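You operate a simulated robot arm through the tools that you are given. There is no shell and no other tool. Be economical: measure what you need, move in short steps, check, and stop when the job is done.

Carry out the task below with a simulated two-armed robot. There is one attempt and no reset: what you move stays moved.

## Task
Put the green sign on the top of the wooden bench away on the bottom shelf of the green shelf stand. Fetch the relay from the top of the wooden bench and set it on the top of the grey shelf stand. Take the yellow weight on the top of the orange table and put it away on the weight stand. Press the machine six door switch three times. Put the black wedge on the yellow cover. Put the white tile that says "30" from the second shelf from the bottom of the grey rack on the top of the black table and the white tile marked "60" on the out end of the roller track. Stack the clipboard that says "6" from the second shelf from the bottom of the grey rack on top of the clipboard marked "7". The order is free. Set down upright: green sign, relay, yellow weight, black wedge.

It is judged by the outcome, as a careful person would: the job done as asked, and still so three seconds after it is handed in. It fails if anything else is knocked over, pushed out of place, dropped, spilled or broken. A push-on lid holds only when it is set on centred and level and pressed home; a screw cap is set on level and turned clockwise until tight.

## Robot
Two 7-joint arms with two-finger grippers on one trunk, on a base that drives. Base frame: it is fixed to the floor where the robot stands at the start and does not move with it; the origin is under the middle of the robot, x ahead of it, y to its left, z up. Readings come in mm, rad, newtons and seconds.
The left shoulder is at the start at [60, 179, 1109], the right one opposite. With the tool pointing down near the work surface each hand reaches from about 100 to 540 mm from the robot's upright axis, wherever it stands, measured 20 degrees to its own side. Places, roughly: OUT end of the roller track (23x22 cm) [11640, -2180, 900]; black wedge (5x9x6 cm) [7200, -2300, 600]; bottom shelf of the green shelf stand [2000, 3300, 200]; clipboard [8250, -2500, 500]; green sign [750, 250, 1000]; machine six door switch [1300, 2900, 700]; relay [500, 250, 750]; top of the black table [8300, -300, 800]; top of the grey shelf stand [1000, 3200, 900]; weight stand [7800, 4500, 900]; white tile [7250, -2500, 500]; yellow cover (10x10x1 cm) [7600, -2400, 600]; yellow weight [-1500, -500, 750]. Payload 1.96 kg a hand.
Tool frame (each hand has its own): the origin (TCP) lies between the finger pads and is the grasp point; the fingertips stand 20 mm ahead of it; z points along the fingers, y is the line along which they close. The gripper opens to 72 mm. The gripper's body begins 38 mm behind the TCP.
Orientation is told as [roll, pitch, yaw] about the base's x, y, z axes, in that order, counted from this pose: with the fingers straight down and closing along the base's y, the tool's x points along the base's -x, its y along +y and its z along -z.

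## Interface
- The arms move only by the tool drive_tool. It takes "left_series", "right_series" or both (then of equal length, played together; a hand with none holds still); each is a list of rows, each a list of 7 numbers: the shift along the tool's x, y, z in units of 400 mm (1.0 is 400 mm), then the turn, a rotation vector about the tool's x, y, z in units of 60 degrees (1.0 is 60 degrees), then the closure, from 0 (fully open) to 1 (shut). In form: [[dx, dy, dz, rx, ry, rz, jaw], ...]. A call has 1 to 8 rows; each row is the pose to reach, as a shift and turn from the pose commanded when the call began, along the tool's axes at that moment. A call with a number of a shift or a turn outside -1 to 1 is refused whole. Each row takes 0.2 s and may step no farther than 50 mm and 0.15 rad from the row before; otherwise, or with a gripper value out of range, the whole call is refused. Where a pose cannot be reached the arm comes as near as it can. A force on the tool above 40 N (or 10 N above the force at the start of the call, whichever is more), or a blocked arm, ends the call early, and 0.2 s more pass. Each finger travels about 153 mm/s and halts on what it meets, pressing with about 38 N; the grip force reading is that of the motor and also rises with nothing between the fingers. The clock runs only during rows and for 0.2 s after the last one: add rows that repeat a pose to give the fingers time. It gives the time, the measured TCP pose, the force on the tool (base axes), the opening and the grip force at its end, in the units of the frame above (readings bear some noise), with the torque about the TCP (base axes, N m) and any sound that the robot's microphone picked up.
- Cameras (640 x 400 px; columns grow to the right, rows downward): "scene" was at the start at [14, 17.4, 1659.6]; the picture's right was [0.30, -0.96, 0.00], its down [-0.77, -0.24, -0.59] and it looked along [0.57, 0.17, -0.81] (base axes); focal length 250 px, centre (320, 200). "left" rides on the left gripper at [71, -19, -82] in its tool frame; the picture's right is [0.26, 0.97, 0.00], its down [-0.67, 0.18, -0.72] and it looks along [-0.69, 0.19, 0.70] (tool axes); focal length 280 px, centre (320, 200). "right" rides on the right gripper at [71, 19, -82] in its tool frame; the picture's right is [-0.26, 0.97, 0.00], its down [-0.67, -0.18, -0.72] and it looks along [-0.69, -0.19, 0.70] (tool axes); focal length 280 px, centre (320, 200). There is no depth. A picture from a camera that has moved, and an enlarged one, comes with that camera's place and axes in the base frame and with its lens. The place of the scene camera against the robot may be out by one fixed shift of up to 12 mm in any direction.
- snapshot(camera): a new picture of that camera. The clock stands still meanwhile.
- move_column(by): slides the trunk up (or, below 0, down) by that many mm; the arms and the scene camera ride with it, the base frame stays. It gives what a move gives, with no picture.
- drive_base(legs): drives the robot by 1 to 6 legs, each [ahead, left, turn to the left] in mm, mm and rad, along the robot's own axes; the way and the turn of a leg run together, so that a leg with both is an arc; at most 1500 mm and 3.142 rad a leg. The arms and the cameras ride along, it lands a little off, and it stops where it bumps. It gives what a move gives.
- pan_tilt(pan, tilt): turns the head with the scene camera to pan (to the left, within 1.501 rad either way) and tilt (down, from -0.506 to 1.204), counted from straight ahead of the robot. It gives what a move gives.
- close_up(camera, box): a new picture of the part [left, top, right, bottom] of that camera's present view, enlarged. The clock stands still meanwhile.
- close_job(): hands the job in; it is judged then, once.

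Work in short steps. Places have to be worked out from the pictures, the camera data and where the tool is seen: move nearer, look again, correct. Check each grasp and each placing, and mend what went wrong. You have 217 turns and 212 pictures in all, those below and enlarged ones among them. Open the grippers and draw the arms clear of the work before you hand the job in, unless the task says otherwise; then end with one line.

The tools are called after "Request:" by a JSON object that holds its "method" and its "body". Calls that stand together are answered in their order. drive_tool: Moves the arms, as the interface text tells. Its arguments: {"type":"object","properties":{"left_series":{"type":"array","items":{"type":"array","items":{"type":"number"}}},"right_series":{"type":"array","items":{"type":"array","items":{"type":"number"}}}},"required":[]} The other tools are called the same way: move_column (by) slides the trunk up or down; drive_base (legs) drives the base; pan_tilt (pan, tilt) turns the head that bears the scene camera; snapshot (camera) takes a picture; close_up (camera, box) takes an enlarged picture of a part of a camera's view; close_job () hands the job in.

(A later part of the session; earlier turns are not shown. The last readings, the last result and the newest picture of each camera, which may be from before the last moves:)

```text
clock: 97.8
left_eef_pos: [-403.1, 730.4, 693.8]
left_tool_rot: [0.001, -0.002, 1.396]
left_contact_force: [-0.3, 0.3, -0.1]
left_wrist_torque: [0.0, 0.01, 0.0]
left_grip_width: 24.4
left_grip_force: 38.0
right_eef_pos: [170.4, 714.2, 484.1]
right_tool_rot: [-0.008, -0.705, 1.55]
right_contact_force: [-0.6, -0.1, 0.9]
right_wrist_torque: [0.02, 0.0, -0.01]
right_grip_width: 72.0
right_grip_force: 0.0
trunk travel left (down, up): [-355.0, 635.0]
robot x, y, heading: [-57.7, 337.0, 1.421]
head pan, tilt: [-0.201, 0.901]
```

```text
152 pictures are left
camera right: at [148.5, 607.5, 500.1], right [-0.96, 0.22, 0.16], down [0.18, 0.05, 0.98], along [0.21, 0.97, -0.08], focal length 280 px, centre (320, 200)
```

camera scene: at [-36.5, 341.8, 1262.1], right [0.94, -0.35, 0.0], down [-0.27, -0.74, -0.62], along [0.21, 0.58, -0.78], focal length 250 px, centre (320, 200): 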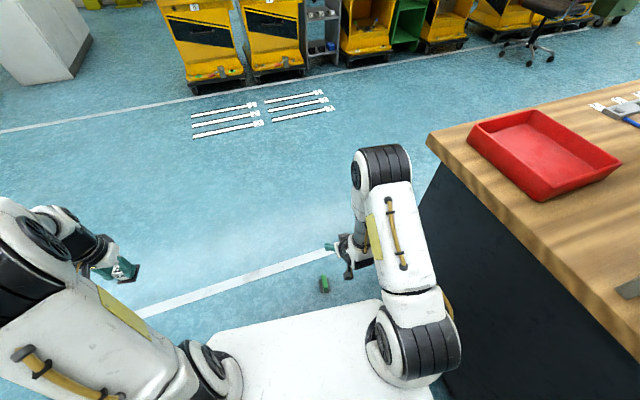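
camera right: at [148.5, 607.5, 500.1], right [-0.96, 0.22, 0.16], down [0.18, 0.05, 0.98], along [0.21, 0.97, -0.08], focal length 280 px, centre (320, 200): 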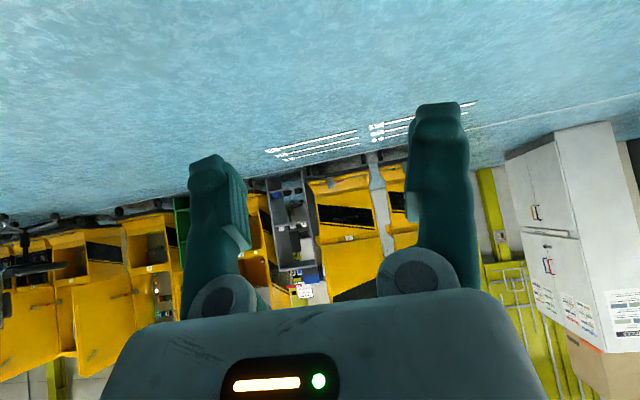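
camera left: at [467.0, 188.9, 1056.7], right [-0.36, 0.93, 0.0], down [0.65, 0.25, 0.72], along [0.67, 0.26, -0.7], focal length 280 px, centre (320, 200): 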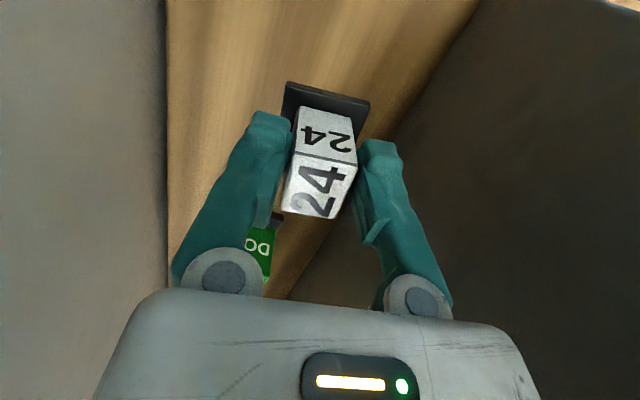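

Edge-on view is right. I back up 100 mm, lower the trunk, align yaw to 1.406, and look.

Request:
{"method": "drive_base", "body": {"legs": [[-110, 0, 0]]}}

Request:
{"method": "move_column", "body": {"by": -350}}

Request:
{"method": "drive_tool", "body": {"right_series": [[0, 0, 0, 0.045, 0, 0.053, 0], [0, 0, 0, 0.09, 0, 0.106, 0]]}}

Request:
{"method": "snapshot", "body": {"camera": "right"}}

```text
clock: 99.0
left_eef_pos: [-420.8, 618.6, 695.5]
left_tool_rot: [0.002, -0.005, 1.394]
left_contact_force: [0.0, -0.6, -0.4]
left_wrist_torque: [0.01, -0.02, -0.04]
left_grip_width: 24.9
left_grip_force: 38.0
right_eef_pos: [153.9, 605.0, 484.9]
right_tool_rot: [-0.007, -0.707, 1.549]
right_contact_force: [-0.1, -0.3, 0.6]
right_wrist_torque: [-0.03, 0.02, -0.01]
right_grip_width: 72.0
right_grip_force: 0.0
trunk travel left (down, up): [-355.0, 635.0]
robot x, y, heading: [-69.4, 221.1, 1.418]
head pan, tilt: [-0.201, 0.901]
```

```text
clock: 102.5
left_eef_pos: [-420.3, 619.5, 344.0]
left_tool_rot: [0.002, -0.002, 1.395]
left_contact_force: [0.1, -0.1, -0.1]
left_wrist_torque: [0.0, -0.01, 0.03]
left_grip_width: 24.4
left_grip_force: 38.7
right_eef_pos: [152.9, 605.1, 134.6]
right_tool_rot: [-0.007, -0.706, 1.549]
right_contact_force: [-0.5, 0.4, -0.2]
right_wrist_torque: [0.01, 0.0, -0.02]
right_grip_width: 71.8
right_grip_force: 0.1
trunk travel left (down, up): [-5.0, 985.0]
robot x, y, heading: [-79.6, 219.0, 1.418]
head pan, tilt: [-0.201, 0.901]
```

```text
clock: 103.1
left_eef_pos: [-420.2, 619.2, 343.1]
left_tool_rot: [0.003, -0.001, 1.394]
left_contact_force: [-0.2, -0.1, -1.1]
left_wrist_torque: [0.0, 0.0, -0.03]
left_grip_width: 24.7
left_grip_force: 37.6
right_eef_pos: [153.2, 604.7, 132.7]
right_tool_rot: [-0.008, -0.706, 1.402]
right_contact_force: [0.5, 0.3, -0.2]
right_wrist_torque: [0.03, 0.04, 0.01]
right_grip_width: 72.0
right_grip_force: 0.1
trunk travel left (down, up): [-5.0, 985.0]
robot x, y, heading: [-71.9, 224.4, 1.417]
head pan, tilt: [-0.201, 0.901]
```

```text
151 pictures are left
camera right: at [116.4, 501.4, 149.9], right [-0.92, 0.36, 0.16], down [0.18, 0.02, 0.98], along [0.35, 0.93, -0.08], focal length 280 px, centre (320, 200)
```

right: 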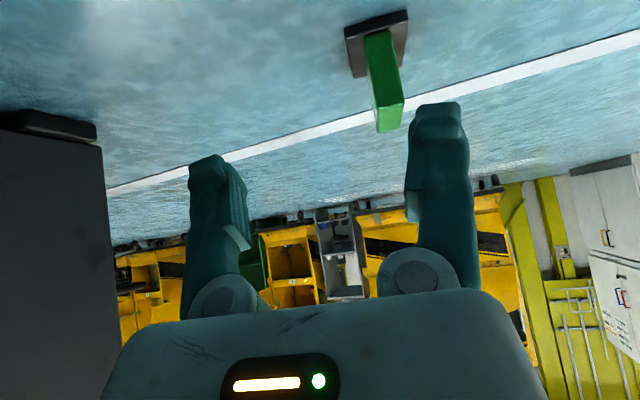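

Plate edge-on: near edge ≈(127,719), line direction 1.40 rad – matches the tool. I go to a point before it at low height.

Request:
{"method": "drive_tool", "body": {"right_series": [[0.0025, 0.037, 0.078, 0, 0, 0, 0], [0.005, 0.074, 0.156, 0, 0, 0, 0], [0.0075, 0.111, 0.2335, 0, 0, 0, 0]]}}

Request:
{"method": "snapshot", "body": {"camera": "right"}}

```text
clock: 103.9
left_eef_pos: [-421.1, 619.9, 343.9]
left_tool_rot: [0.002, -0.001, 1.394]
left_contact_force: [0.3, 0.0, -1.1]
left_wrist_torque: [-0.03, 0.02, 0.0]
left_grip_width: 24.7
left_grip_force: 37.8
right_eef_pos: [120.2, 670.4, 61.7]
right_tool_rot: [-0.008, -0.704, 1.403]
right_contact_force: [0.3, 0.1, -0.7]
right_wrist_torque: [0.01, 0.03, 0.01]
right_grip_width: 72.2
right_grip_force: 0.0
trunk travel left (down, up): [-5.0, 985.0]
robot x, y, heading: [-77.0, 223.1, 1.419]
head pan, tilt: [-0.201, 0.901]
```

```text
150 pictures are left
camera right: at [82.8, 566.7, 77.1], right [-0.92, 0.36, 0.17], down [0.18, 0.02, 0.98], along [0.35, 0.93, -0.08], focal length 280 px, centre (320, 200)
```

right: 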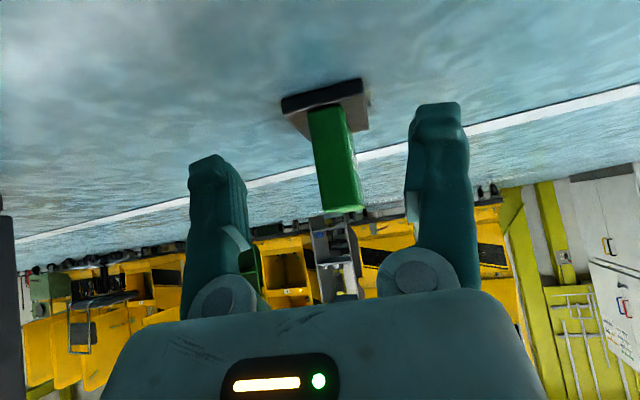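

Aligned within 3 mm. I advance so the jaws straddle the plate and close on its thickness.

Request:
{"method": "drive_tool", "body": {"right_series": [[-0.04, -0.003, 0.055, 0, 0, 0, 0], [-0.08, -0.003, 0.11, 0, 0, 0, 0], [-0.11, -0.003, 0.16, 0, 0, 0, 0], [-0.11, -0.003, 0.16, 0, 0, 0, 0.5], [-0.11, -0.003, 0.16, 0, 0, 0, 0.9], [-0.11, -0.003, 0.16, 0, 0, 0, 0.9]]}}

Request:
{"method": "snapshot", "body": {"camera": "right"}}

```text
clock: 105.3
left_eef_pos: [-419.8, 621.3, 344.1]
left_tool_rot: [0.001, -0.002, 1.396]
left_contact_force: [0.1, 0.4, -1.0]
left_wrist_torque: [-0.01, 0.0, 0.01]
left_grip_width: 24.5
left_grip_force: 37.8
right_eef_pos: [134.7, 743.8, 40.8]
right_tool_rot: [-0.006, -0.705, 1.402]
right_contact_force: [0.0, 0.0, -0.3]
right_wrist_torque: [0.03, 0.03, 0.01]
right_grip_width: 20.6
right_grip_force: 37.9
trunk travel left (down, up): [-5.0, 985.0]
robot x, y, heading: [-74.6, 224.8, 1.416]
head pan, tilt: [-0.201, 0.901]
```

```text
149 pictures are left
camera right: at [96.9, 640.4, 57.2], right [-0.92, 0.36, 0.17], down [0.18, 0.02, 0.98], along [0.35, 0.93, -0.08], focal length 280 px, centre (320, 200)
```

right: 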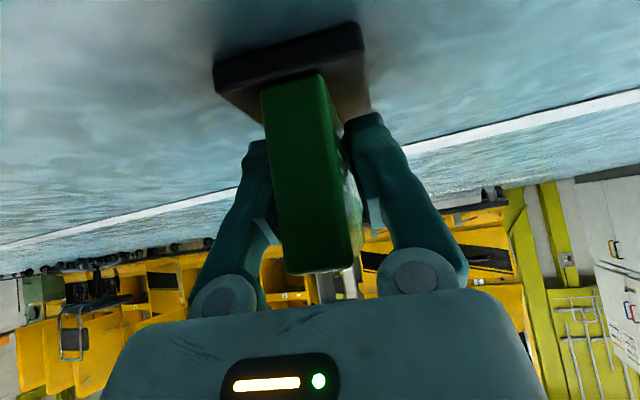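

Firm grip on the 20 mm thick plate. I lift and drive toward the stands (staying clear of the floor strips), then look.

Request:
{"method": "move_column", "body": {"by": 400}}

Request:
{"method": "drive_base", "body": {"legs": [[1100, 0, 0], [0, -1150, 0.15]]}}

Request:
{"method": "pan_tilt", "body": {"pan": 0, "tilt": 0.35}}

Request:
{"method": "snapshot", "body": {"camera": "scene"}}

```text
clock: 109.1
left_eef_pos: [-420.7, 619.7, 743.7]
left_tool_rot: [0.001, -0.002, 1.396]
left_contact_force: [0.5, 0.7, -0.5]
left_wrist_torque: [-0.04, 0.03, -0.02]
left_grip_width: 24.5
left_grip_force: 38.1
right_eef_pos: [134.3, 743.7, 440.9]
right_tool_rot: [-0.007, -0.704, 1.404]
right_contact_force: [-0.2, -1.0, -0.5]
right_wrist_torque: [0.0, -0.01, 0.0]
right_grip_width: 20.4
right_grip_force: 37.7
trunk travel left (down, up): [-405.0, 585.0]
robot x, y, heading: [-74.2, 227.1, 1.424]
head pan, tilt: [-0.201, 0.901]
```

```text
clock: 120.2
left_eef_pos: [835.8, 1573.1, 743.8]
left_tool_rot: [0.001, -0.002, 1.551]
left_contact_force: [-0.7, 0.2, -0.4]
left_wrist_torque: [0.01, -0.04, 0.0]
left_grip_width: 24.4
left_grip_force: 38.1
right_eef_pos: [1363.9, 1782.6, 441.8]
right_tool_rot: [-0.007, -0.704, 1.559]
right_contact_force: [-0.3, 0.3, -1.7]
right_wrist_torque: [-0.01, 0.0, -0.05]
right_grip_width: 20.6
right_grip_force: 38.3
trunk travel left (down, up): [-405.0, 585.0]
robot x, y, heading: [1241.3, 1235.5, 1.574]
head pan, tilt: [-0.201, 0.901]
```

```text
clock: 121.2
left_eef_pos: [834.4, 1573.9, 743.2]
left_tool_rot: [0.001, -0.001, 1.551]
left_contact_force: [0.4, 0.5, -0.1]
left_wrist_torque: [-0.01, -0.01, 0.03]
left_grip_width: 24.6
left_grip_force: 38.3
right_eef_pos: [1365.0, 1781.8, 441.5]
right_tool_rot: [-0.009, -0.705, 1.56]
right_contact_force: [0.2, 0.0, -0.5]
right_wrist_torque: [-0.04, -0.02, 0.0]
right_grip_width: 20.5
right_grip_force: 37.6
trunk travel left (down, up): [-405.0, 585.0]
robot x, y, heading: [1243.3, 1236.8, 1.574]
head pan, tilt: [0.0, 0.351]
```

```text
148 pictures are left
camera scene: at [1242.1, 1265.5, 1359.6], right [1.0, 0.0, 0.0], down [0.0, -0.34, -0.94], along [0.0, 0.94, -0.34], focal length 250 px, centre (320, 200)
```

scene: 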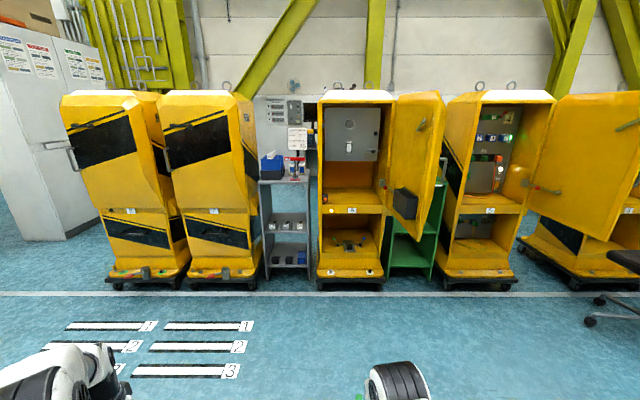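

I zoom on the stands and the machine between them.

Request:
{"method": "close_up", "body": {"camera": "scene", "box": [240, 80, 460, 300]}}

Request:
{"method": "close_up", "body": {"camera": "scene", "box": [380, 160, 460, 300]}}

```text
1.82 times, centred on (350, 190) of scene
camera zoom: at [1242.1, 1265.5, 1359.6], right [1.0, 0.0, 0.0], down [0.0, -0.34, -0.94], along [0.0, 0.94, -0.34], focal length 455 px, centre (266, 218)
```

zoom: 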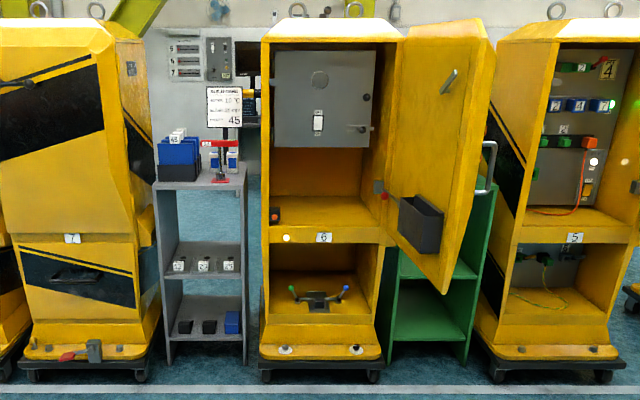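

```text
2.86 times, centred on (420, 230) of scene
camera zoom: at [1242.1, 1265.5, 1359.6], right [1.0, 0.0, 0.0], down [0.0, -0.34, -0.94], along [0.0, 0.94, -0.34], focal length 715 px, centre (34, 114)
```

zoom: 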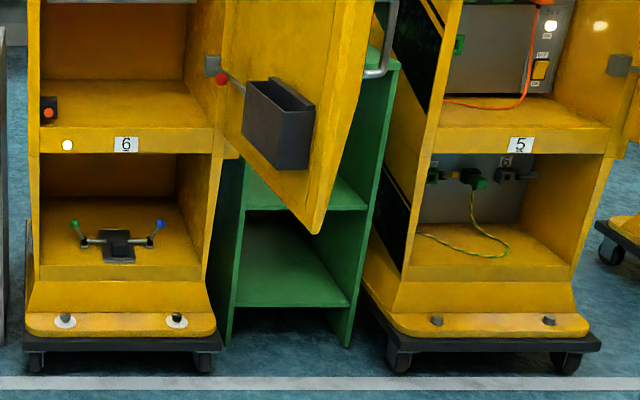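

Grey stand, machine six and green stand are clear; the door switch seems the dark box with a red button at the left of the machine's opening. I go in front of the green stand first and lower the trunk.

Request:
{"method": "drive_base", "body": {"legs": [[0, -640, 0], [850, 0, 0]]}}

Request:
{"method": "move_column", "body": {"by": -250}}

Request:
{"method": "snapshot", "body": {"camera": "scene"}}

Request:
{"method": "snapshot", "body": {"camera": "right"}}

```text
clock: 128.9
left_eef_pos: [1468.4, 2438.5, 743.0]
left_tool_rot: [0.003, -0.001, 1.553]
left_contact_force: [-0.7, -0.6, -1.6]
left_wrist_torque: [-0.02, -0.02, 0.0]
left_grip_width: 24.6
left_grip_force: 38.1
right_eef_pos: [1996.2, 2647.7, 440.7]
right_tool_rot: [-0.006, -0.706, 1.562]
right_contact_force: [0.0, -0.6, -0.8]
right_wrist_torque: [0.03, 0.01, 0.0]
right_grip_width: 20.8
right_grip_force: 38.4
trunk travel left (down, up): [-405.0, 585.0]
robot x, y, heading: [1871.8, 2099.7, 1.58]
head pan, tilt: [0.0, 0.351]
```

```text
clock: 131.5
left_eef_pos: [1468.0, 2438.2, 494.8]
left_tool_rot: [0.002, -0.001, 1.554]
left_contact_force: [0.0, 0.2, -2.2]
left_wrist_torque: [-0.02, 0.01, 0.04]
left_grip_width: 24.6
left_grip_force: 37.9
right_eef_pos: [1996.8, 2648.1, 191.9]
right_tool_rot: [-0.008, -0.705, 1.561]
right_contact_force: [-0.7, 0.2, -1.2]
right_wrist_torque: [-0.01, -0.01, -0.04]
right_grip_width: 20.8
right_grip_force: 38.2
trunk travel left (down, up): [-155.0, 835.0]
robot x, y, heading: [1870.6, 2103.8, 1.577]
head pan, tilt: [0.0, 0.351]
```

```text
145 pictures are left
camera scene: at [1875.8, 2130.8, 1109.8], right [1.0, 0.01, 0.0], down [0.0, -0.34, -0.94], along [-0.01, 0.94, -0.34], focal length 250 px, centre (320, 200)
```

scene: 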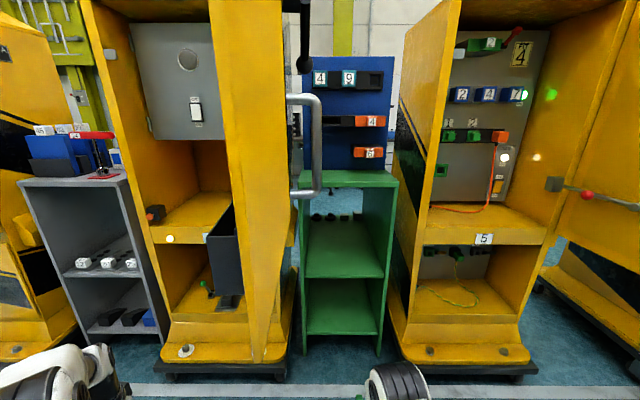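

```text
144 pictures are left
camera right: at [1975.2, 2539.9, 207.3], right [-0.96, 0.21, 0.17], down [0.18, 0.05, 0.98], along [0.2, 0.98, -0.08], focal length 280 px, centre (320, 200)
```

right: 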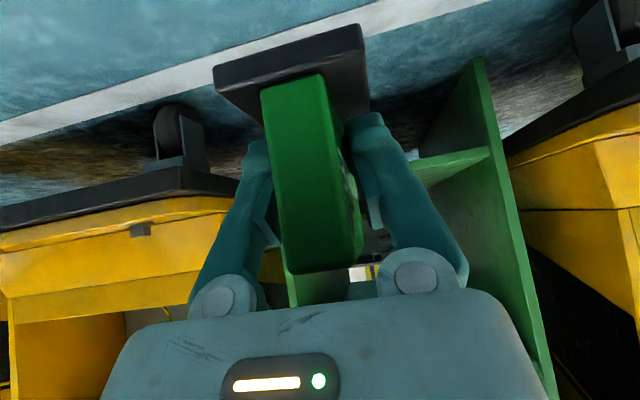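

Bottom shelf front edge ≈ y 2958, z≈182, x 1808–2119, with next shelf at ≈489; the open door's lowest tip is ~(1762, 2435, 707), so I go in low. First raise the hand relative to the trunk and shift left, then drop the trunk.

Request:
{"method": "drive_tool", "body": {"right_series": [[-0.07, 0.056, -0.045, 0, 0, 0, 0.9], [-0.14, 0.112, -0.09, 0, 0, 0, 0.9], [-0.21, 0.168, -0.135, 0, 0, 0, 0.9], [-0.285, 0.225, -0.183, 0, 0, 0, 0.9]]}}

Request:
{"method": "move_column", "body": {"by": -150}}

Request:
{"method": "drive_base", "body": {"legs": [[0, -60, 0]]}}

Request:
{"method": "snapshot", "body": {"camera": "scene"}}

Request:
{"method": "snapshot", "body": {"camera": "right"}}

```text
clock: 132.5
left_eef_pos: [1468.1, 2437.7, 495.4]
left_tool_rot: [0.002, 0.0, 1.553]
left_contact_force: [0.9, -0.9, -0.9]
left_wrist_torque: [0.01, -0.02, 0.01]
left_grip_width: 24.4
left_grip_force: 38.0
right_eef_pos: [1904.8, 2687.5, 319.7]
right_tool_rot: [-0.006, -0.705, 1.562]
right_contact_force: [0.5, -0.5, -0.8]
right_wrist_torque: [-0.02, 0.03, -0.01]
right_grip_width: 20.6
right_grip_force: 38.3
trunk travel left (down, up): [-155.0, 835.0]
robot x, y, heading: [1872.7, 2100.0, 1.576]
head pan, tilt: [0.0, 0.351]
```

```text
clock: 134.3
left_eef_pos: [1467.7, 2437.3, 343.8]
left_tool_rot: [0.004, -0.003, 1.552]
left_contact_force: [-0.7, -0.6, -0.6]
left_wrist_torque: [-0.02, 0.01, -0.03]
left_grip_width: 24.5
left_grip_force: 38.1
right_eef_pos: [1905.2, 2688.3, 170.6]
right_tool_rot: [-0.008, -0.705, 1.562]
right_contact_force: [-0.8, -0.6, -0.8]
right_wrist_torque: [0.0, -0.01, 0.0]
right_grip_width: 20.9
right_grip_force: 37.8
trunk travel left (down, up): [-5.0, 985.0]
robot x, y, heading: [1872.0, 2100.6, 1.575]
head pan, tilt: [0.0, 0.351]
```

```text
clock: 135.2
left_eef_pos: [1527.4, 2438.1, 343.7]
left_tool_rot: [0.001, 0.0, 1.553]
left_contact_force: [-0.3, 0.2, -0.4]
left_wrist_torque: [0.03, 0.02, 0.01]
left_grip_width: 24.5
left_grip_force: 37.8
right_eef_pos: [1964.0, 2689.3, 170.0]
right_tool_rot: [-0.007, -0.706, 1.563]
right_contact_force: [0.7, 0.6, -0.7]
right_wrist_torque: [0.0, -0.01, 0.02]
right_grip_width: 20.7
right_grip_force: 37.8
trunk travel left (down, up): [-5.0, 985.0]
robot x, y, heading: [1926.6, 2103.2, 1.572]
head pan, tilt: [0.0, 0.351]
```

```text
143 pictures are left
camera scene: at [1935.4, 2131.2, 959.7], right [1.0, 0.01, 0.0], down [0.0, -0.34, -0.94], along [-0.01, 0.94, -0.34], focal length 250 px, centre (320, 200)
```

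scene: 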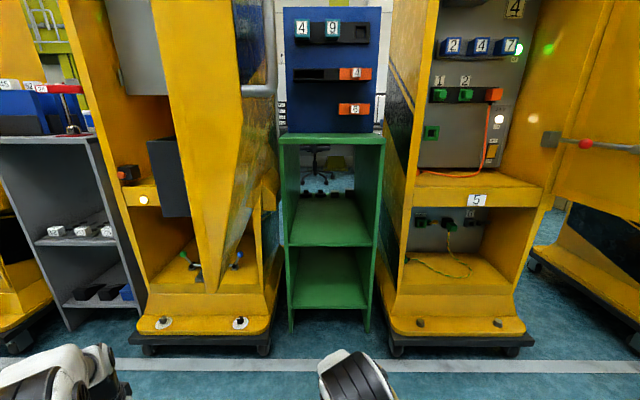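

```text
142 pictures are left
camera right: at [1943.4, 2581.2, 186.5], right [-0.96, 0.21, 0.17], down [0.18, 0.05, 0.98], along [0.2, 0.98, -0.08], focal length 280 px, centre (320, 200)
```

right: 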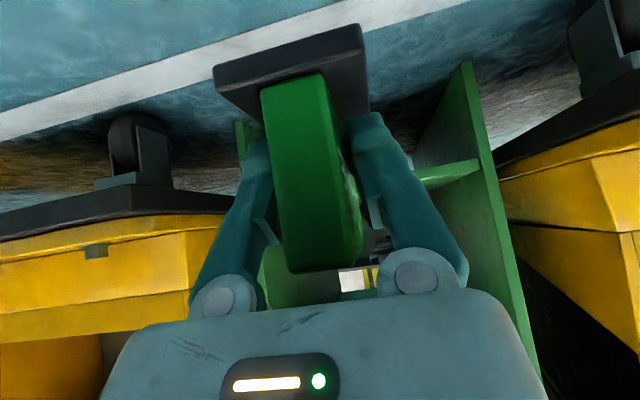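

Consistent. I raise the hand to z≈255 and drive ahead 300 mm.

Request:
{"method": "drive_tool", "body": {"right_series": [[-0.07, 0, -0.081, 0, 0, 0, 0.9], [-0.138, 0, -0.162, 0, 0, 0, 0.9]]}}

Request:
{"method": "drive_base", "body": {"legs": [[290, 0, 0]]}}

Request:
{"method": "snapshot", "body": {"camera": "right"}}

Request:
{"method": "pan_tilt", "body": {"pan": 0, "tilt": 0.8}}

Request:
{"method": "snapshot", "body": {"camera": "scene"}}

```text
clock: 135.8
left_eef_pos: [1526.7, 2438.0, 342.9]
left_tool_rot: [0.002, -0.002, 1.553]
left_contact_force: [0.1, -0.3, -1.1]
left_wrist_torque: [-0.03, 0.03, 0.0]
left_grip_width: 24.7
left_grip_force: 38.3
right_eef_pos: [1965.7, 2689.2, 254.7]
right_tool_rot: [-0.007, -0.704, 1.564]
right_contact_force: [-1.0, 1.4, -1.8]
right_wrist_torque: [0.01, 0.0, -0.01]
right_grip_width: 20.7
right_grip_force: 37.7
trunk travel left (down, up): [-5.0, 985.0]
robot x, y, heading: [1931.4, 2106.5, 1.574]
head pan, tilt: [0.0, 0.351]
```

```text
clock: 137.8
left_eef_pos: [1524.0, 2725.2, 344.1]
left_tool_rot: [0.001, -0.002, 1.555]
left_contact_force: [0.7, 0.0, -0.6]
left_wrist_torque: [0.02, -0.04, 0.0]
left_grip_width: 24.7
left_grip_force: 37.4
right_eef_pos: [1960.7, 2977.1, 254.8]
right_tool_rot: [-0.008, -0.705, 1.567]
right_contact_force: [0.7, 0.4, 0.0]
right_wrist_torque: [0.02, 0.03, 0.0]
right_grip_width: 20.8
right_grip_force: 37.6
trunk travel left (down, up): [-5.0, 985.0]
robot x, y, heading: [1929.4, 2392.7, 1.576]
head pan, tilt: [0.0, 0.351]
```

```text
141 pictures are left
camera right: at [1940.5, 2870.5, 270.6], right [-0.96, 0.21, 0.17], down [0.18, 0.05, 0.98], along [0.2, 0.98, -0.08], focal length 280 px, centre (320, 200)
```

right: 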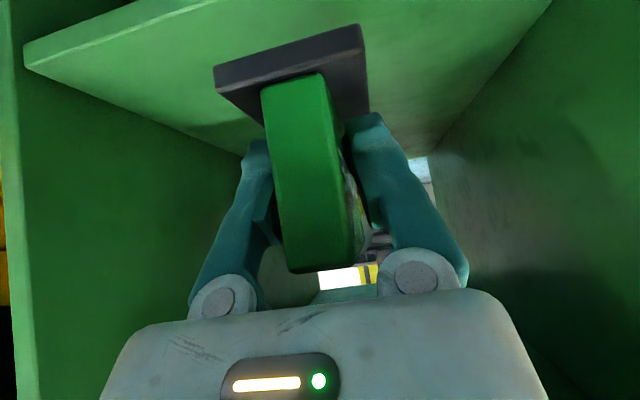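

```text
clock: 138.7
left_eef_pos: [1523.7, 2726.2, 344.6]
left_tool_rot: [0.001, 0.0, 1.555]
left_contact_force: [-0.3, -0.3, -1.1]
left_wrist_torque: [0.0, 0.02, 0.01]
left_grip_width: 24.6
left_grip_force: 38.2
right_eef_pos: [1960.9, 2977.8, 254.8]
right_tool_rot: [-0.007, -0.703, 1.567]
right_contact_force: [0.0, -0.3, -0.8]
right_wrist_torque: [0.02, 0.03, -0.01]
right_grip_width: 20.9
right_grip_force: 38.1
trunk travel left (down, up): [-5.0, 985.0]
robot x, y, heading: [1928.5, 2389.8, 1.577]
head pan, tilt: [0.0, 0.799]
```

```text
140 pictures are left
camera scene: at [1933.4, 2407.6, 920.1], right [1.0, 0.01, 0.0], down [0.01, -0.72, -0.7], along [-0.01, 0.7, -0.72], focal length 250 px, centre (320, 200)
```

scene: 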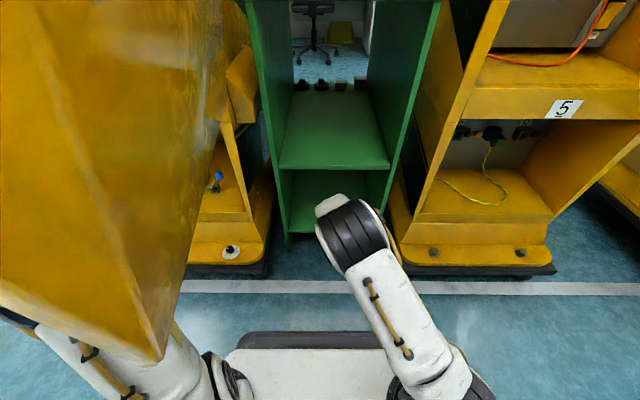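

Now forward 45 mm with the arm and lower until it touches.

Request:
{"method": "drive_tool", "body": {"right_series": [[-0.043, 0, 0.036, 0, 0, 0, 0.9], [-0.086, 0, 0.073, 0, 0, 0, 0.9], [-0.059, 0, 0.105, 0, 0, 0, 0.9], [-0.051, 0, 0.114, 0, 0, 0, 0.9]]}}

Request:
{"method": "snapshot", "body": {"camera": "right"}}

```text
clock: 139.7
left_eef_pos: [1524.8, 2725.7, 344.2]
left_tool_rot: [0.001, -0.002, 1.554]
left_contact_force: [0.2, -0.1, -1.4]
left_wrist_torque: [-0.01, 0.0, 0.03]
left_grip_width: 24.4
left_grip_force: 38.1
right_eef_pos: [1962.7, 3023.5, 233.6]
right_tool_rot: [-0.006, -0.705, 1.562]
right_contact_force: [-1.1, -0.8, -0.2]
right_wrist_torque: [0.0, 0.02, -0.01]
right_grip_width: 20.5
right_grip_force: 37.6
trunk travel left (down, up): [-5.0, 985.0]
robot x, y, heading: [1933.4, 2391.0, 1.579]
head pan, tilt: [0.0, 0.799]
```

```text
139 pictures are left
camera right: at [1941.0, 2915.8, 248.7], right [-0.96, 0.21, 0.17], down [0.18, 0.05, 0.98], along [0.2, 0.98, -0.08], focal length 280 px, centre (320, 200)
```

right: 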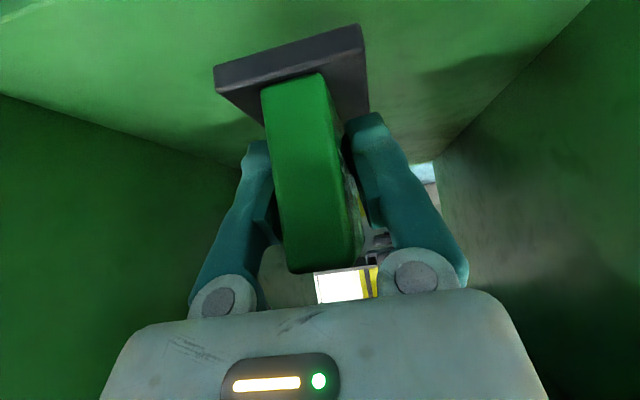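

No contact yet; lowering in small steps.

Request:
{"method": "drive_tool", "body": {"right_series": [[0.0065, 0, 0.0076, 0, 0, 0, 0.9], [0.012, 0, 0.014, 0, 0, 0, 0.9], [0.016, 0, 0.019, 0, 0, 0, 0.9]]}}

```text
clock: 140.5
left_eef_pos: [1525.1, 2725.2, 344.3]
left_tool_rot: [0.003, -0.002, 1.554]
left_contact_force: [-0.5, -0.7, -0.5]
left_wrist_torque: [-0.05, 0.0, 0.02]
left_grip_width: 24.6
left_grip_force: 38.1
right_eef_pos: [1960.6, 3022.5, 223.8]
right_tool_rot: [-0.007, -0.705, 1.566]
right_contact_force: [-0.4, -0.8, -1.0]
right_wrist_torque: [0.01, 0.01, 0.02]
right_grip_width: 20.9
right_grip_force: 37.9
trunk travel left (down, up): [-5.0, 985.0]
robot x, y, heading: [1928.6, 2388.6, 1.581]
head pan, tilt: [0.0, 0.799]
```

Still free; I continue down in 3 mm steps.

Request:
{"method": "drive_tool", "body": {"right_series": [[0.005, 0, 0.0057, 0, 0, 0, 0.9], [0.01, 0, 0.0114, 0, 0, 0, 0.9], [0.013, 0, 0.0152, 0, 0, 0, 0.9]]}}

Request:
{"method": "snapshot", "body": {"camera": "right"}}

```text
clock: 141.3
left_eef_pos: [1524.6, 2724.8, 345.0]
left_tool_rot: [0.001, -0.002, 1.555]
left_contact_force: [-0.6, 0.6, 0.3]
left_wrist_torque: [-0.04, 0.03, 0.03]
left_grip_width: 24.6
left_grip_force: 37.9
right_eef_pos: [1961.5, 3024.3, 214.9]
right_tool_rot: [-0.005, -0.704, 1.565]
right_contact_force: [-0.8, -0.6, -0.9]
right_wrist_torque: [0.02, -0.03, -0.01]
right_grip_width: 20.6
right_grip_force: 38.0
trunk travel left (down, up): [-5.0, 985.0]
robot x, y, heading: [1936.7, 2388.6, 1.578]
head pan, tilt: [0.0, 0.799]
```

```text
138 pictures are left
camera right: at [1941.1, 2915.7, 231.5], right [-0.96, 0.21, 0.17], down [0.18, 0.05, 0.98], along [0.2, 0.98, -0.08], focal length 280 px, centre (320, 200)
```

right: 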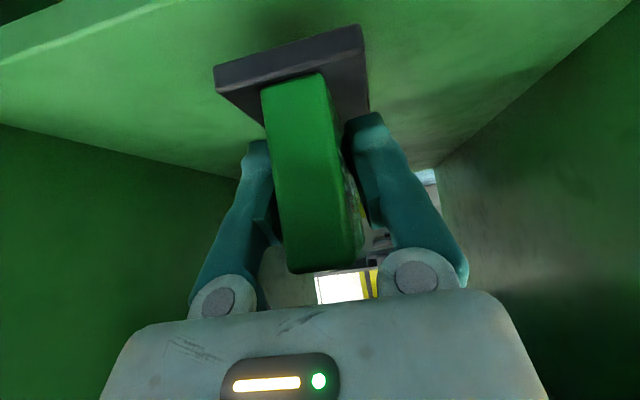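

Continue lowering.

Request:
{"method": "drive_tool", "body": {"right_series": [[0.0065, 0, 0.0076, 0, 0, 0, 0.9], [0.013, 0, 0.0152, 0, 0, 0, 0.9], [0.0195, 0, 0.0228, 0, 0, 0, 0.9], [0.0195, 0, 0.0228, 0, 0, 0, 0.9]]}}

```text
clock: 142.3
left_eef_pos: [1525.4, 2725.2, 344.0]
left_tool_rot: [0.001, -0.003, 1.555]
left_contact_force: [-0.4, -0.1, -0.8]
left_wrist_torque: [-0.03, 0.0, 0.0]
left_grip_width: 24.6
left_grip_force: 37.8
right_eef_pos: [1961.4, 3022.7, 203.4]
right_tool_rot: [-0.006, -0.706, 1.565]
right_contact_force: [0.3, -0.6, -1.2]
right_wrist_torque: [-0.01, -0.02, -0.01]
right_grip_width: 20.6
right_grip_force: 38.0
trunk travel left (down, up): [-5.0, 985.0]
robot x, y, heading: [1929.2, 2390.0, 1.582]
head pan, tilt: [0.0, 0.799]
```

Request:
{"method": "close_up", "body": {"camera": "right", "box": [150, 0, 470, 200]}}

```text
2.00 times, centred on (310, 100) of right
camera zoom: at [1941.2, 2915.6, 219.4], right [-0.96, 0.21, 0.17], down [0.18, 0.05, 0.98], along [0.2, 0.98, -0.08], focal length 561 px, centre (340, 400)
```

zoom: 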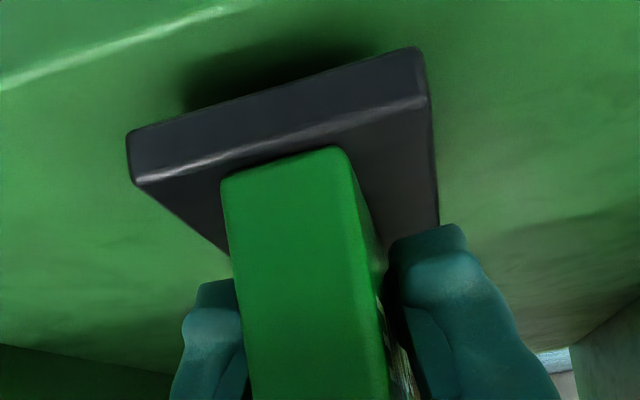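

Shadow is close beneath; a few more millimetres.

Request:
{"method": "drive_tool", "body": {"right_series": [[0.0065, 0, 0.0076, 0, 0, 0, 0.9], [0.011, 0, 0.013, 0, 0, 0, 0.9], [0.016, 0, 0.019, 0, 0, 0, 0.9]]}}

```text
clock: 143.1
left_eef_pos: [1525.5, 2726.2, 343.9]
left_tool_rot: [0.002, -0.001, 1.556]
left_contact_force: [0.1, 0.5, -1.1]
left_wrist_torque: [-0.02, 0.01, 0.02]
left_grip_width: 24.5
left_grip_force: 37.6
right_eef_pos: [1963.2, 3023.4, 193.8]
right_tool_rot: [-0.008, -0.705, 1.566]
right_contact_force: [0.0, 0.2, -0.1]
right_wrist_torque: [0.0, 0.01, -0.03]
right_grip_width: 20.7
right_grip_force: 37.8
trunk travel left (down, up): [-5.0, 985.0]
robot x, y, heading: [1928.7, 2391.3, 1.581]
head pan, tilt: [0.0, 0.799]
```

Request:
{"method": "drive_tool", "body": {"right_series": [[0.005, 0, 0.006, 0, 0, 0, 0.9], [0.01, 0, 0.0115, 0, 0, 0, 0.9], [0.015, 0, 0.017, 0, 0, 0, 0.9], [0.02, 0, 0.023, 0, 0, 0, 0.9]]}}

Request:
{"method": "close_up", "body": {"camera": "right", "box": [150, 0, 470, 200]}}

```text
clock: 144.1
left_eef_pos: [1524.4, 2724.8, 345.1]
left_tool_rot: [0.002, -0.006, 1.555]
left_contact_force: [0.2, 0.6, -0.9]
left_wrist_torque: [-0.02, 0.0, -0.01]
left_grip_width: 24.5
left_grip_force: 38.1
right_eef_pos: [1962.0, 3023.9, 184.6]
right_tool_rot: [-0.004, -0.714, 1.565]
right_contact_force: [2.3, 5.6, 30.8]
right_wrist_torque: [0.4, -0.03, 0.02]
right_grip_width: 20.7
right_grip_force: 38.4
trunk travel left (down, up): [-5.0, 985.0]
robot x, y, heading: [1928.7, 2393.6, 1.583]
head pan, tilt: [0.0, 0.799]
```

```text
2.00 times, centred on (310, 100) of right
camera zoom: at [1941.1, 2916.7, 200.5], right [-0.96, 0.21, 0.17], down [0.18, 0.04, 0.98], along [0.2, 0.98, -0.07], focal length 561 px, centre (340, 400)
```

zoom: 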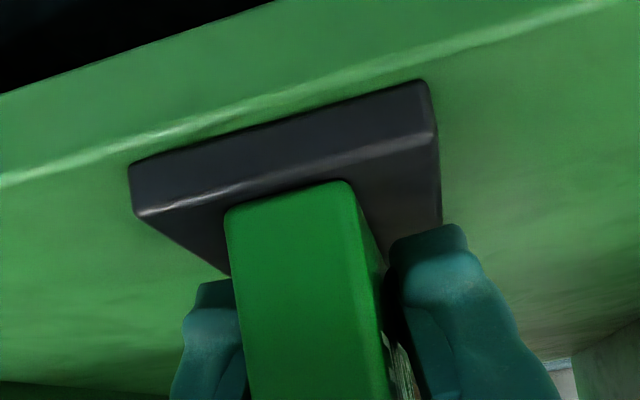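

It touches, but sits close to the shelf's front edge. I lift 8 mm, go 45 mm deeper and set down.

Request:
{"method": "drive_tool", "body": {"right_series": [[-0.013, 0, -0.015, 0, 0, 0, 0.9], [-0.056, 0, 0.021, 0, 0, 0, 0.9], [-0.099, 0, 0.058, 0, 0, 0, 0.9], [-0.091, 0, 0.067, 0, 0, 0, 0.9], [-0.088, 0, 0.07, 0, 0, 0, 0.9]]}}

Request:
{"method": "close_up", "body": {"camera": "right", "box": [150, 0, 470, 200]}}

```text
clock: 145.3
left_eef_pos: [1525.4, 2726.2, 344.3]
left_tool_rot: [0.002, -0.004, 1.554]
left_contact_force: [-0.2, 0.5, -0.9]
left_wrist_torque: [0.0, -0.01, 0.0]
left_grip_width: 24.8
left_grip_force: 38.0
right_eef_pos: [1960.5, 3069.2, 186.8]
right_tool_rot: [-0.005, -0.711, 1.565]
right_contact_force: [0.6, -1.6, 14.4]
right_wrist_torque: [-0.03, -0.02, -0.02]
right_grip_width: 20.6
right_grip_force: 38.6
trunk travel left (down, up): [-5.0, 985.0]
robot x, y, heading: [1930.5, 2391.0, 1.579]
head pan, tilt: [0.0, 0.799]
```

```text
2.00 times, centred on (310, 100) of right
camera zoom: at [1941.2, 2960.8, 200.8], right [-0.96, 0.21, 0.17], down [0.18, 0.04, 0.98], along [0.2, 0.98, -0.08], focal length 561 px, centre (340, 400)
```

zoom: 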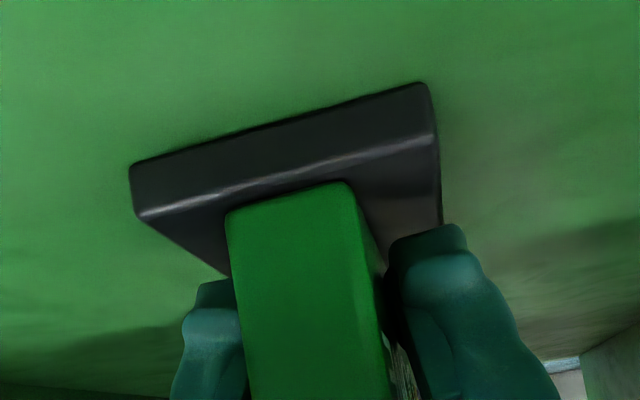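

Well inside and in contact with the shelf (14 N). I open and withdraw straight back.

Request:
{"method": "drive_tool", "body": {"right_series": [[0, 0, 0, 0, 0, 0, 0.3], [0, 0, 0, 0, 0, 0, 0], [0, 0, 0, 0, 0, 0, 0], [0.07, 0, -0.06, 0, 0, 0, 0], [0.14, 0, -0.12, 0, 0, 0, 0], [0.2, 0, -0.19, 0, 0, 0, 0]]}}

Request:
{"method": "snapshot", "body": {"camera": "right"}}

```text
clock: 146.7
left_eef_pos: [1522.6, 2725.4, 344.0]
left_tool_rot: [0.001, -0.001, 1.556]
left_contact_force: [1.0, 1.0, -0.7]
left_wrist_torque: [0.02, 0.01, -0.01]
left_grip_width: 24.6
left_grip_force: 37.5
right_eef_pos: [1961.2, 2957.8, 188.8]
right_tool_rot: [-0.007, -0.705, 1.563]
right_contact_force: [-0.3, -0.4, -0.2]
right_wrist_torque: [0.01, -0.01, -0.02]
right_grip_width: 71.8
right_grip_force: 0.1
trunk travel left (down, up): [-5.0, 985.0]
robot x, y, heading: [1928.0, 2390.6, 1.583]
head pan, tilt: [0.0, 0.799]
```

```text
134 pictures are left
camera right: at [1941.0, 2849.3, 204.0], right [-0.96, 0.21, 0.17], down [0.18, 0.05, 0.98], along [0.2, 0.98, -0.08], focal length 280 px, centre (320, 200)
```

right: 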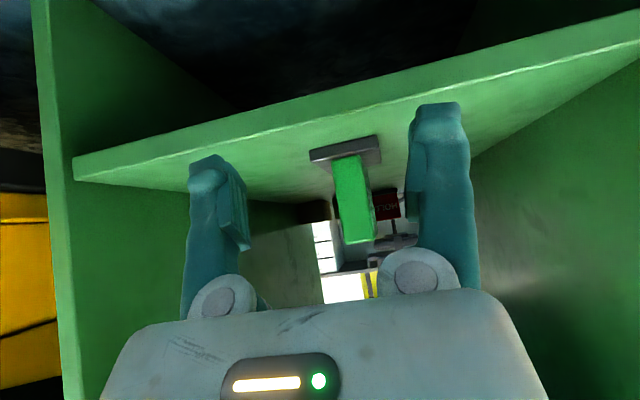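

The sign stands on the bottom shelf. I back out, move left to the grey stand, and raise the trunk to look at its top.

Request:
{"method": "drive_base", "body": {"legs": [[-330, 0, 0], [0, 760, 0]]}}

Request:
{"method": "move_column", "body": {"by": 400}}

Request:
{"method": "move_column", "body": {"by": 340}}

Request:
{"method": "pan_tilt", "body": {"pan": 0.1, "tilt": 0.7}}

Request:
{"method": "snapshot", "body": {"camera": "scene"}}

```text
clock: 152.6
left_eef_pos: [771.4, 2385.7, 344.2]
left_tool_rot: [0.002, -0.002, 1.56]
left_contact_force: [0.2, -0.3, -1.2]
left_wrist_torque: [0.0, -0.01, -0.02]
left_grip_width: 24.7
left_grip_force: 38.2
right_eef_pos: [1206.9, 2620.3, 188.5]
right_tool_rot: [-0.006, -0.705, 1.571]
right_contact_force: [-0.2, 0.6, -0.7]
right_wrist_torque: [0.0, 0.04, -0.03]
right_grip_width: 72.1
right_grip_force: 0.0
trunk travel left (down, up): [-5.0, 985.0]
robot x, y, heading: [1178.8, 2051.3, 1.59]
head pan, tilt: [0.0, 0.799]
```

```text
clock: 156.4
left_eef_pos: [771.2, 2386.3, 744.6]
left_tool_rot: [0.002, -0.002, 1.561]
left_contact_force: [0.6, 0.2, -0.8]
left_wrist_torque: [-0.01, -0.01, -0.02]
left_grip_width: 24.6
left_grip_force: 38.3
right_eef_pos: [1206.4, 2618.9, 587.4]
right_tool_rot: [-0.007, -0.705, 1.569]
right_contact_force: [0.0, -0.1, 0.2]
right_wrist_torque: [0.0, -0.03, 0.02]
right_grip_width: 72.1
right_grip_force: 0.0
trunk travel left (down, up): [-405.0, 585.0]
robot x, y, heading: [1180.9, 2053.1, 1.584]
head pan, tilt: [0.0, 0.799]
```

```text
clock: 159.8
left_eef_pos: [771.1, 2386.0, 1084.0]
left_tool_rot: [0.001, -0.002, 1.562]
left_contact_force: [0.5, 0.8, -1.0]
left_wrist_torque: [-0.03, 0.02, 0.03]
left_grip_width: 24.5
left_grip_force: 37.8
right_eef_pos: [1206.3, 2621.0, 928.9]
right_tool_rot: [-0.007, -0.706, 1.571]
right_contact_force: [-0.8, -0.5, -0.3]
right_wrist_torque: [-0.02, -0.02, -0.02]
right_grip_width: 72.0
right_grip_force: 0.0
trunk travel left (down, up): [-745.0, 245.0]
robot x, y, heading: [1177.9, 2053.3, 1.584]
head pan, tilt: [0.0, 0.799]
```

```text
clock: 160.4
left_eef_pos: [771.2, 2385.9, 1083.8]
left_tool_rot: [0.001, -0.002, 1.56]
left_contact_force: [-0.6, 0.3, -0.1]
left_wrist_torque: [0.01, 0.01, -0.01]
left_grip_width: 24.6
left_grip_force: 38.0
right_eef_pos: [1206.7, 2619.2, 929.1]
right_tool_rot: [-0.006, -0.705, 1.572]
right_contact_force: [0.7, 0.0, 0.0]
right_wrist_torque: [0.0, 0.01, 0.03]
right_grip_width: 72.0
right_grip_force: 0.1
trunk travel left (down, up): [-745.0, 245.0]
robot x, y, heading: [1176.2, 2055.3, 1.583]
head pan, tilt: [0.099, 0.7]
```

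```text
133 pictures are left
camera scene: at [1173.1, 2073.3, 1668.3], right [0.99, 0.11, 0.0], down [0.07, -0.64, -0.76], along [-0.09, 0.76, -0.64], focal length 250 px, centre (320, 200)
```

scene: 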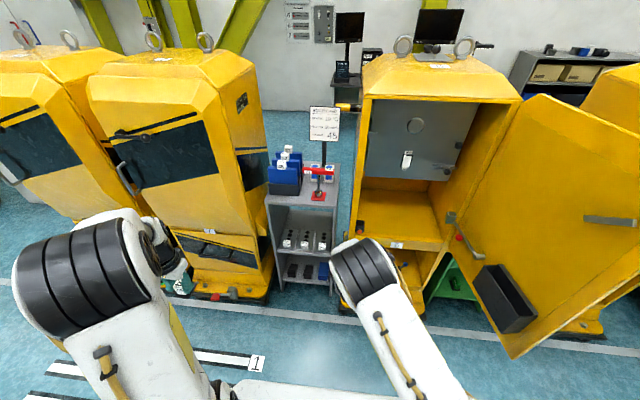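

Request:
{"method": "close_up", "body": {"camera": "scene", "box": [240, 120, 400, 270]}}

```text
2.67 times, centred on (320, 195) of scene
camera zoom: at [1173.1, 2073.3, 1668.3], right [0.99, 0.11, 0.0], down [0.07, -0.64, -0.76], along [-0.09, 0.76, -0.64], focal length 668 px, centre (320, 213)
```

zoom: 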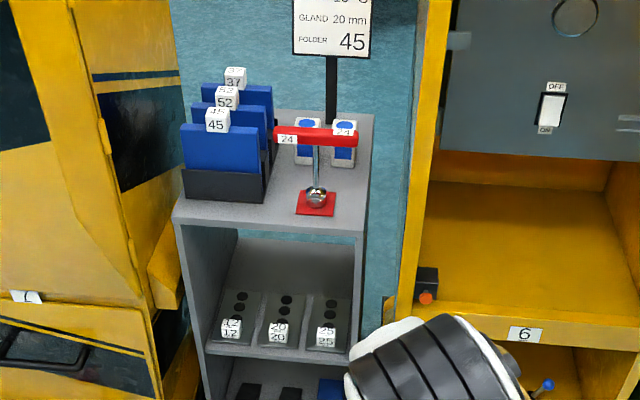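

Grey stand top is at z≈867, front edge y≈2972; free spot in front between folder rack and red plate around (985, 3003). I fold the right hand back and bring the left hand inward.

Request:
{"method": "drive_tool", "body": {"right_series": [[0.034, -0.058, -0.067, 0, 0.112, 0, 0], [0.068, -0.117, -0.135, 0, 0.224, 0, 0], [0.102, -0.175, -0.202, 0, 0.336, 0, 0], [0.136, -0.233, -0.269, 0, 0.449, 0, 0], [0.17, -0.292, -0.337, 0, 0.561, 0, 0], [0.204, -0.35, -0.404, 0, 0.673, 0, 0]], "left_series": [[0, -0.04, 0, 0, 0, 0, 0.8], [0, -0.08, 0, 0, 0, 0, 0.8], [0, -0.12, 0, 0, 0, 0, 0.8], [0, -0.16, 0, 0, 0, 0, 0.8], [0, -0.2, 0, 0, 0, 0, 0.8], [0, -0.25, 0, 0, 0, 0, 0.8]]}}

Request:
{"method": "drive_base", "body": {"legs": [[0, -110, -0.01], [480, 0, 0]]}}

Request:
{"method": "snapshot", "body": {"camera": "left"}}

Request:
{"method": "snapshot", "body": {"camera": "scene"}}

```text
clock: 161.8
left_eef_pos: [872.6, 2385.5, 1083.9]
left_tool_rot: [0.001, -0.003, 1.561]
left_contact_force: [0.1, 0.8, -1.2]
left_wrist_torque: [-0.01, 0.03, -0.02]
left_grip_width: 24.3
left_grip_force: 38.3
right_eef_pos: [1346.5, 2451.4, 999.6]
right_tool_rot: [-0.003, 0.001, 1.567]
right_contact_force: [0.3, 0.4, -0.1]
right_wrist_torque: [0.04, -0.02, 0.04]
right_grip_width: 71.9
right_grip_force: 0.0
trunk travel left (down, up): [-745.0, 245.0]
robot x, y, heading: [1179.7, 2048.5, 1.589]
head pan, tilt: [0.099, 0.7]
```

```text
clock: 165.4
left_eef_pos: [983.0, 2862.6, 1083.5]
left_tool_rot: [0.0, -0.003, 1.551]
left_contact_force: [-0.4, -0.4, -1.1]
left_wrist_torque: [-0.02, 0.02, 0.02]
left_grip_width: 24.6
left_grip_force: 38.3
right_eef_pos: [1457.9, 2926.8, 999.8]
right_tool_rot: [-0.005, -0.002, 1.556]
right_contact_force: [-0.8, -0.1, 1.1]
right_wrist_torque: [0.01, 0.0, 0.02]
right_grip_width: 72.0
right_grip_force: 0.1
trunk travel left (down, up): [-745.0, 245.0]
robot x, y, heading: [1288.2, 2527.1, 1.577]
head pan, tilt: [0.099, 0.7]
```

```text
131 pictures are left
camera left: at [1001.9, 2791.9, 1166.5], right [-0.97, -0.24, 0.0], down [-0.17, 0.68, 0.72], along [-0.17, 0.7, -0.7], focal length 280 px, centre (320, 200)
```

left: 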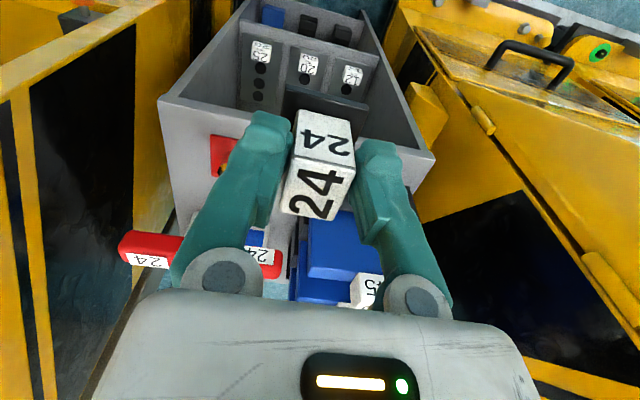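

```text
130 pictures are left
camera scene: at [1281.5, 2548.9, 1668.3], right [0.99, 0.1, 0.0], down [0.07, -0.64, -0.76], along [-0.08, 0.76, -0.64], focal length 250 px, centre (320, 200)
```

scene: 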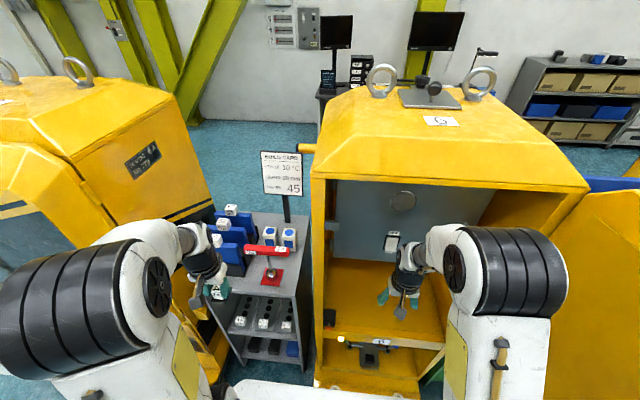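

Relay ready. I move forward and down to above the front spot (983, 3000).

Request:
{"method": "drive_tool", "body": {"left_series": [[-0.07, 0, 0.07, 0, 0, 0, 0.8], [-0.14, 0, 0.14, 0, 0, 0, 0.8], [-0.21, 0, 0.21, 0, 0, 0, 0.8], [-0.28, 0, 0.28, 0, 0, 0, 0.8], [-0.345, 0, 0.345, 0, 0, 0, 0.8]]}}

Request:
{"method": "snapshot", "body": {"camera": "left"}}

Request:
{"method": "close_up", "body": {"camera": "scene", "box": [180, 180, 340, 340]}}

```text
clock: 166.6
left_eef_pos: [985.8, 3001.7, 946.4]
left_tool_rot: [0.0, -0.001, 1.551]
left_contact_force: [0.4, -0.3, -1.3]
left_wrist_torque: [0.01, 0.0, -0.01]
left_grip_width: 24.6
left_grip_force: 38.0
right_eef_pos: [1456.3, 2927.1, 999.7]
right_tool_rot: [-0.005, 0.0, 1.557]
right_contact_force: [0.5, 0.3, -0.2]
right_wrist_torque: [0.01, 0.0, 0.0]
right_grip_width: 71.8
right_grip_force: 0.1
trunk travel left (down, up): [-745.0, 245.0]
robot x, y, heading: [1286.4, 2529.6, 1.577]
head pan, tilt: [0.099, 0.7]
```

```text
129 pictures are left
camera left: at [1004.4, 2931.7, 1028.1], right [-0.97, -0.24, 0.0], down [-0.17, 0.68, 0.72], along [-0.17, 0.69, -0.7], focal length 280 px, centre (320, 200)
```

left: 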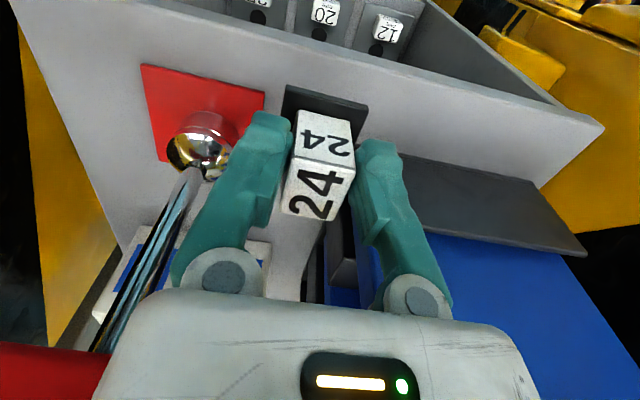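

```text
2.50 times, centred on (260, 260) of scene
camera zoom: at [1281.2, 2550.7, 1668.3], right [0.99, 0.1, 0.0], down [0.07, -0.64, -0.76], along [-0.08, 0.76, -0.65], focal length 626 px, centre (470, 50)
```

zoom: 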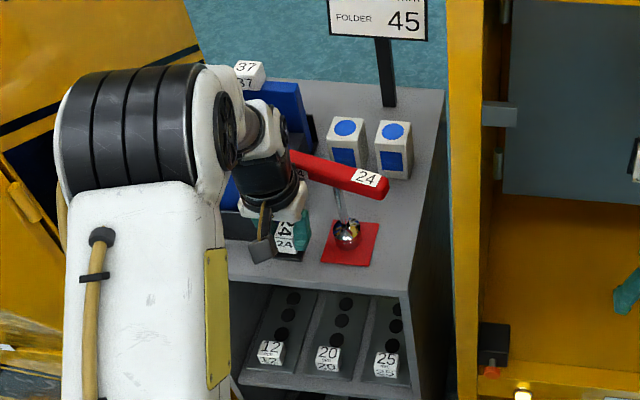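

Spot is clear of red plate and rack. I descend to near contact.

Request:
{"method": "drive_tool", "body": {"left_series": [[0, 0, 0.03, 0, 0, 0, 0.8], [0, 0, 0.06, 0, 0, 0, 0.8], [0, 0, 0.075, 0, 0, 0, 0.8], [0, 0, 0.085, 0, 0, 0, 0.8]]}}

Request:
{"method": "snapshot", "body": {"camera": "left"}}

```text
clock: 167.6
left_eef_pos: [985.5, 3001.8, 912.5]
left_tool_rot: [0.003, -0.001, 1.553]
left_contact_force: [-0.1, 0.7, -0.6]
left_wrist_torque: [-0.01, 0.02, -0.01]
left_grip_width: 24.5
left_grip_force: 37.8
right_eef_pos: [1456.4, 2926.6, 999.4]
right_tool_rot: [-0.005, 0.001, 1.558]
right_contact_force: [-0.3, -0.8, -0.7]
right_wrist_torque: [-0.02, 0.0, -0.02]
right_grip_width: 71.9
right_grip_force: 0.0
trunk travel left (down, up): [-745.0, 245.0]
robot x, y, heading: [1287.4, 2527.9, 1.573]
head pan, tilt: [0.099, 0.7]
```

```text
127 pictures are left
camera left: at [1004.4, 2930.6, 994.5], right [-0.97, -0.24, 0.0], down [-0.17, 0.68, 0.72], along [-0.17, 0.7, -0.7], focal length 280 px, centre (320, 200)
```

left: 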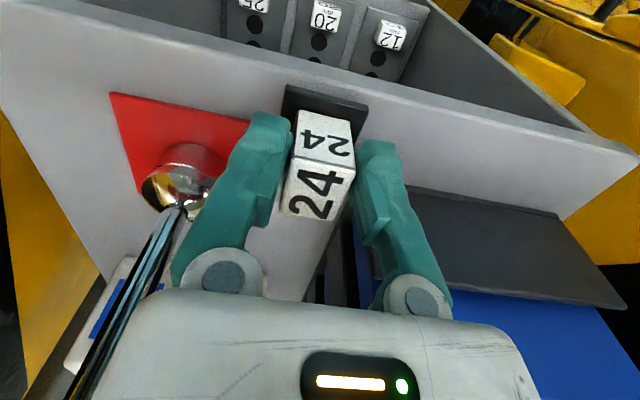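

I shift 12 mm deeper away from the front edge, then lower to contact.

Request:
{"method": "drive_tool", "body": {"left_series": [[-0.03, 0, 0, 0, 0, 0, 0.8], [-0.03, 0, 0.01, 0, 0, 0, 0.8], [-0.03, 0, 0.018, 0, 0, 0, 0.8], [-0.03, 0, 0.026, 0, 0, 0, 0.8]]}}

```text
clock: 168.6
left_eef_pos: [985.7, 3012.3, 905.0]
left_tool_rot: [0.003, -0.006, 1.552]
left_contact_force: [-1.3, 0.8, 14.4]
left_wrist_torque: [0.13, -0.1, -0.01]
left_grip_width: 24.7
left_grip_force: 38.4
right_eef_pos: [1456.5, 2923.9, 1000.5]
right_tool_rot: [-0.003, -0.001, 1.557]
right_contact_force: [0.7, 0.4, -0.3]
right_wrist_torque: [0.0, -0.02, 0.01]
right_grip_width: 72.0
right_grip_force: 0.0
trunk travel left (down, up): [-745.0, 245.0]
robot x, y, heading: [1285.7, 2528.6, 1.571]
head pan, tilt: [0.099, 0.7]
```

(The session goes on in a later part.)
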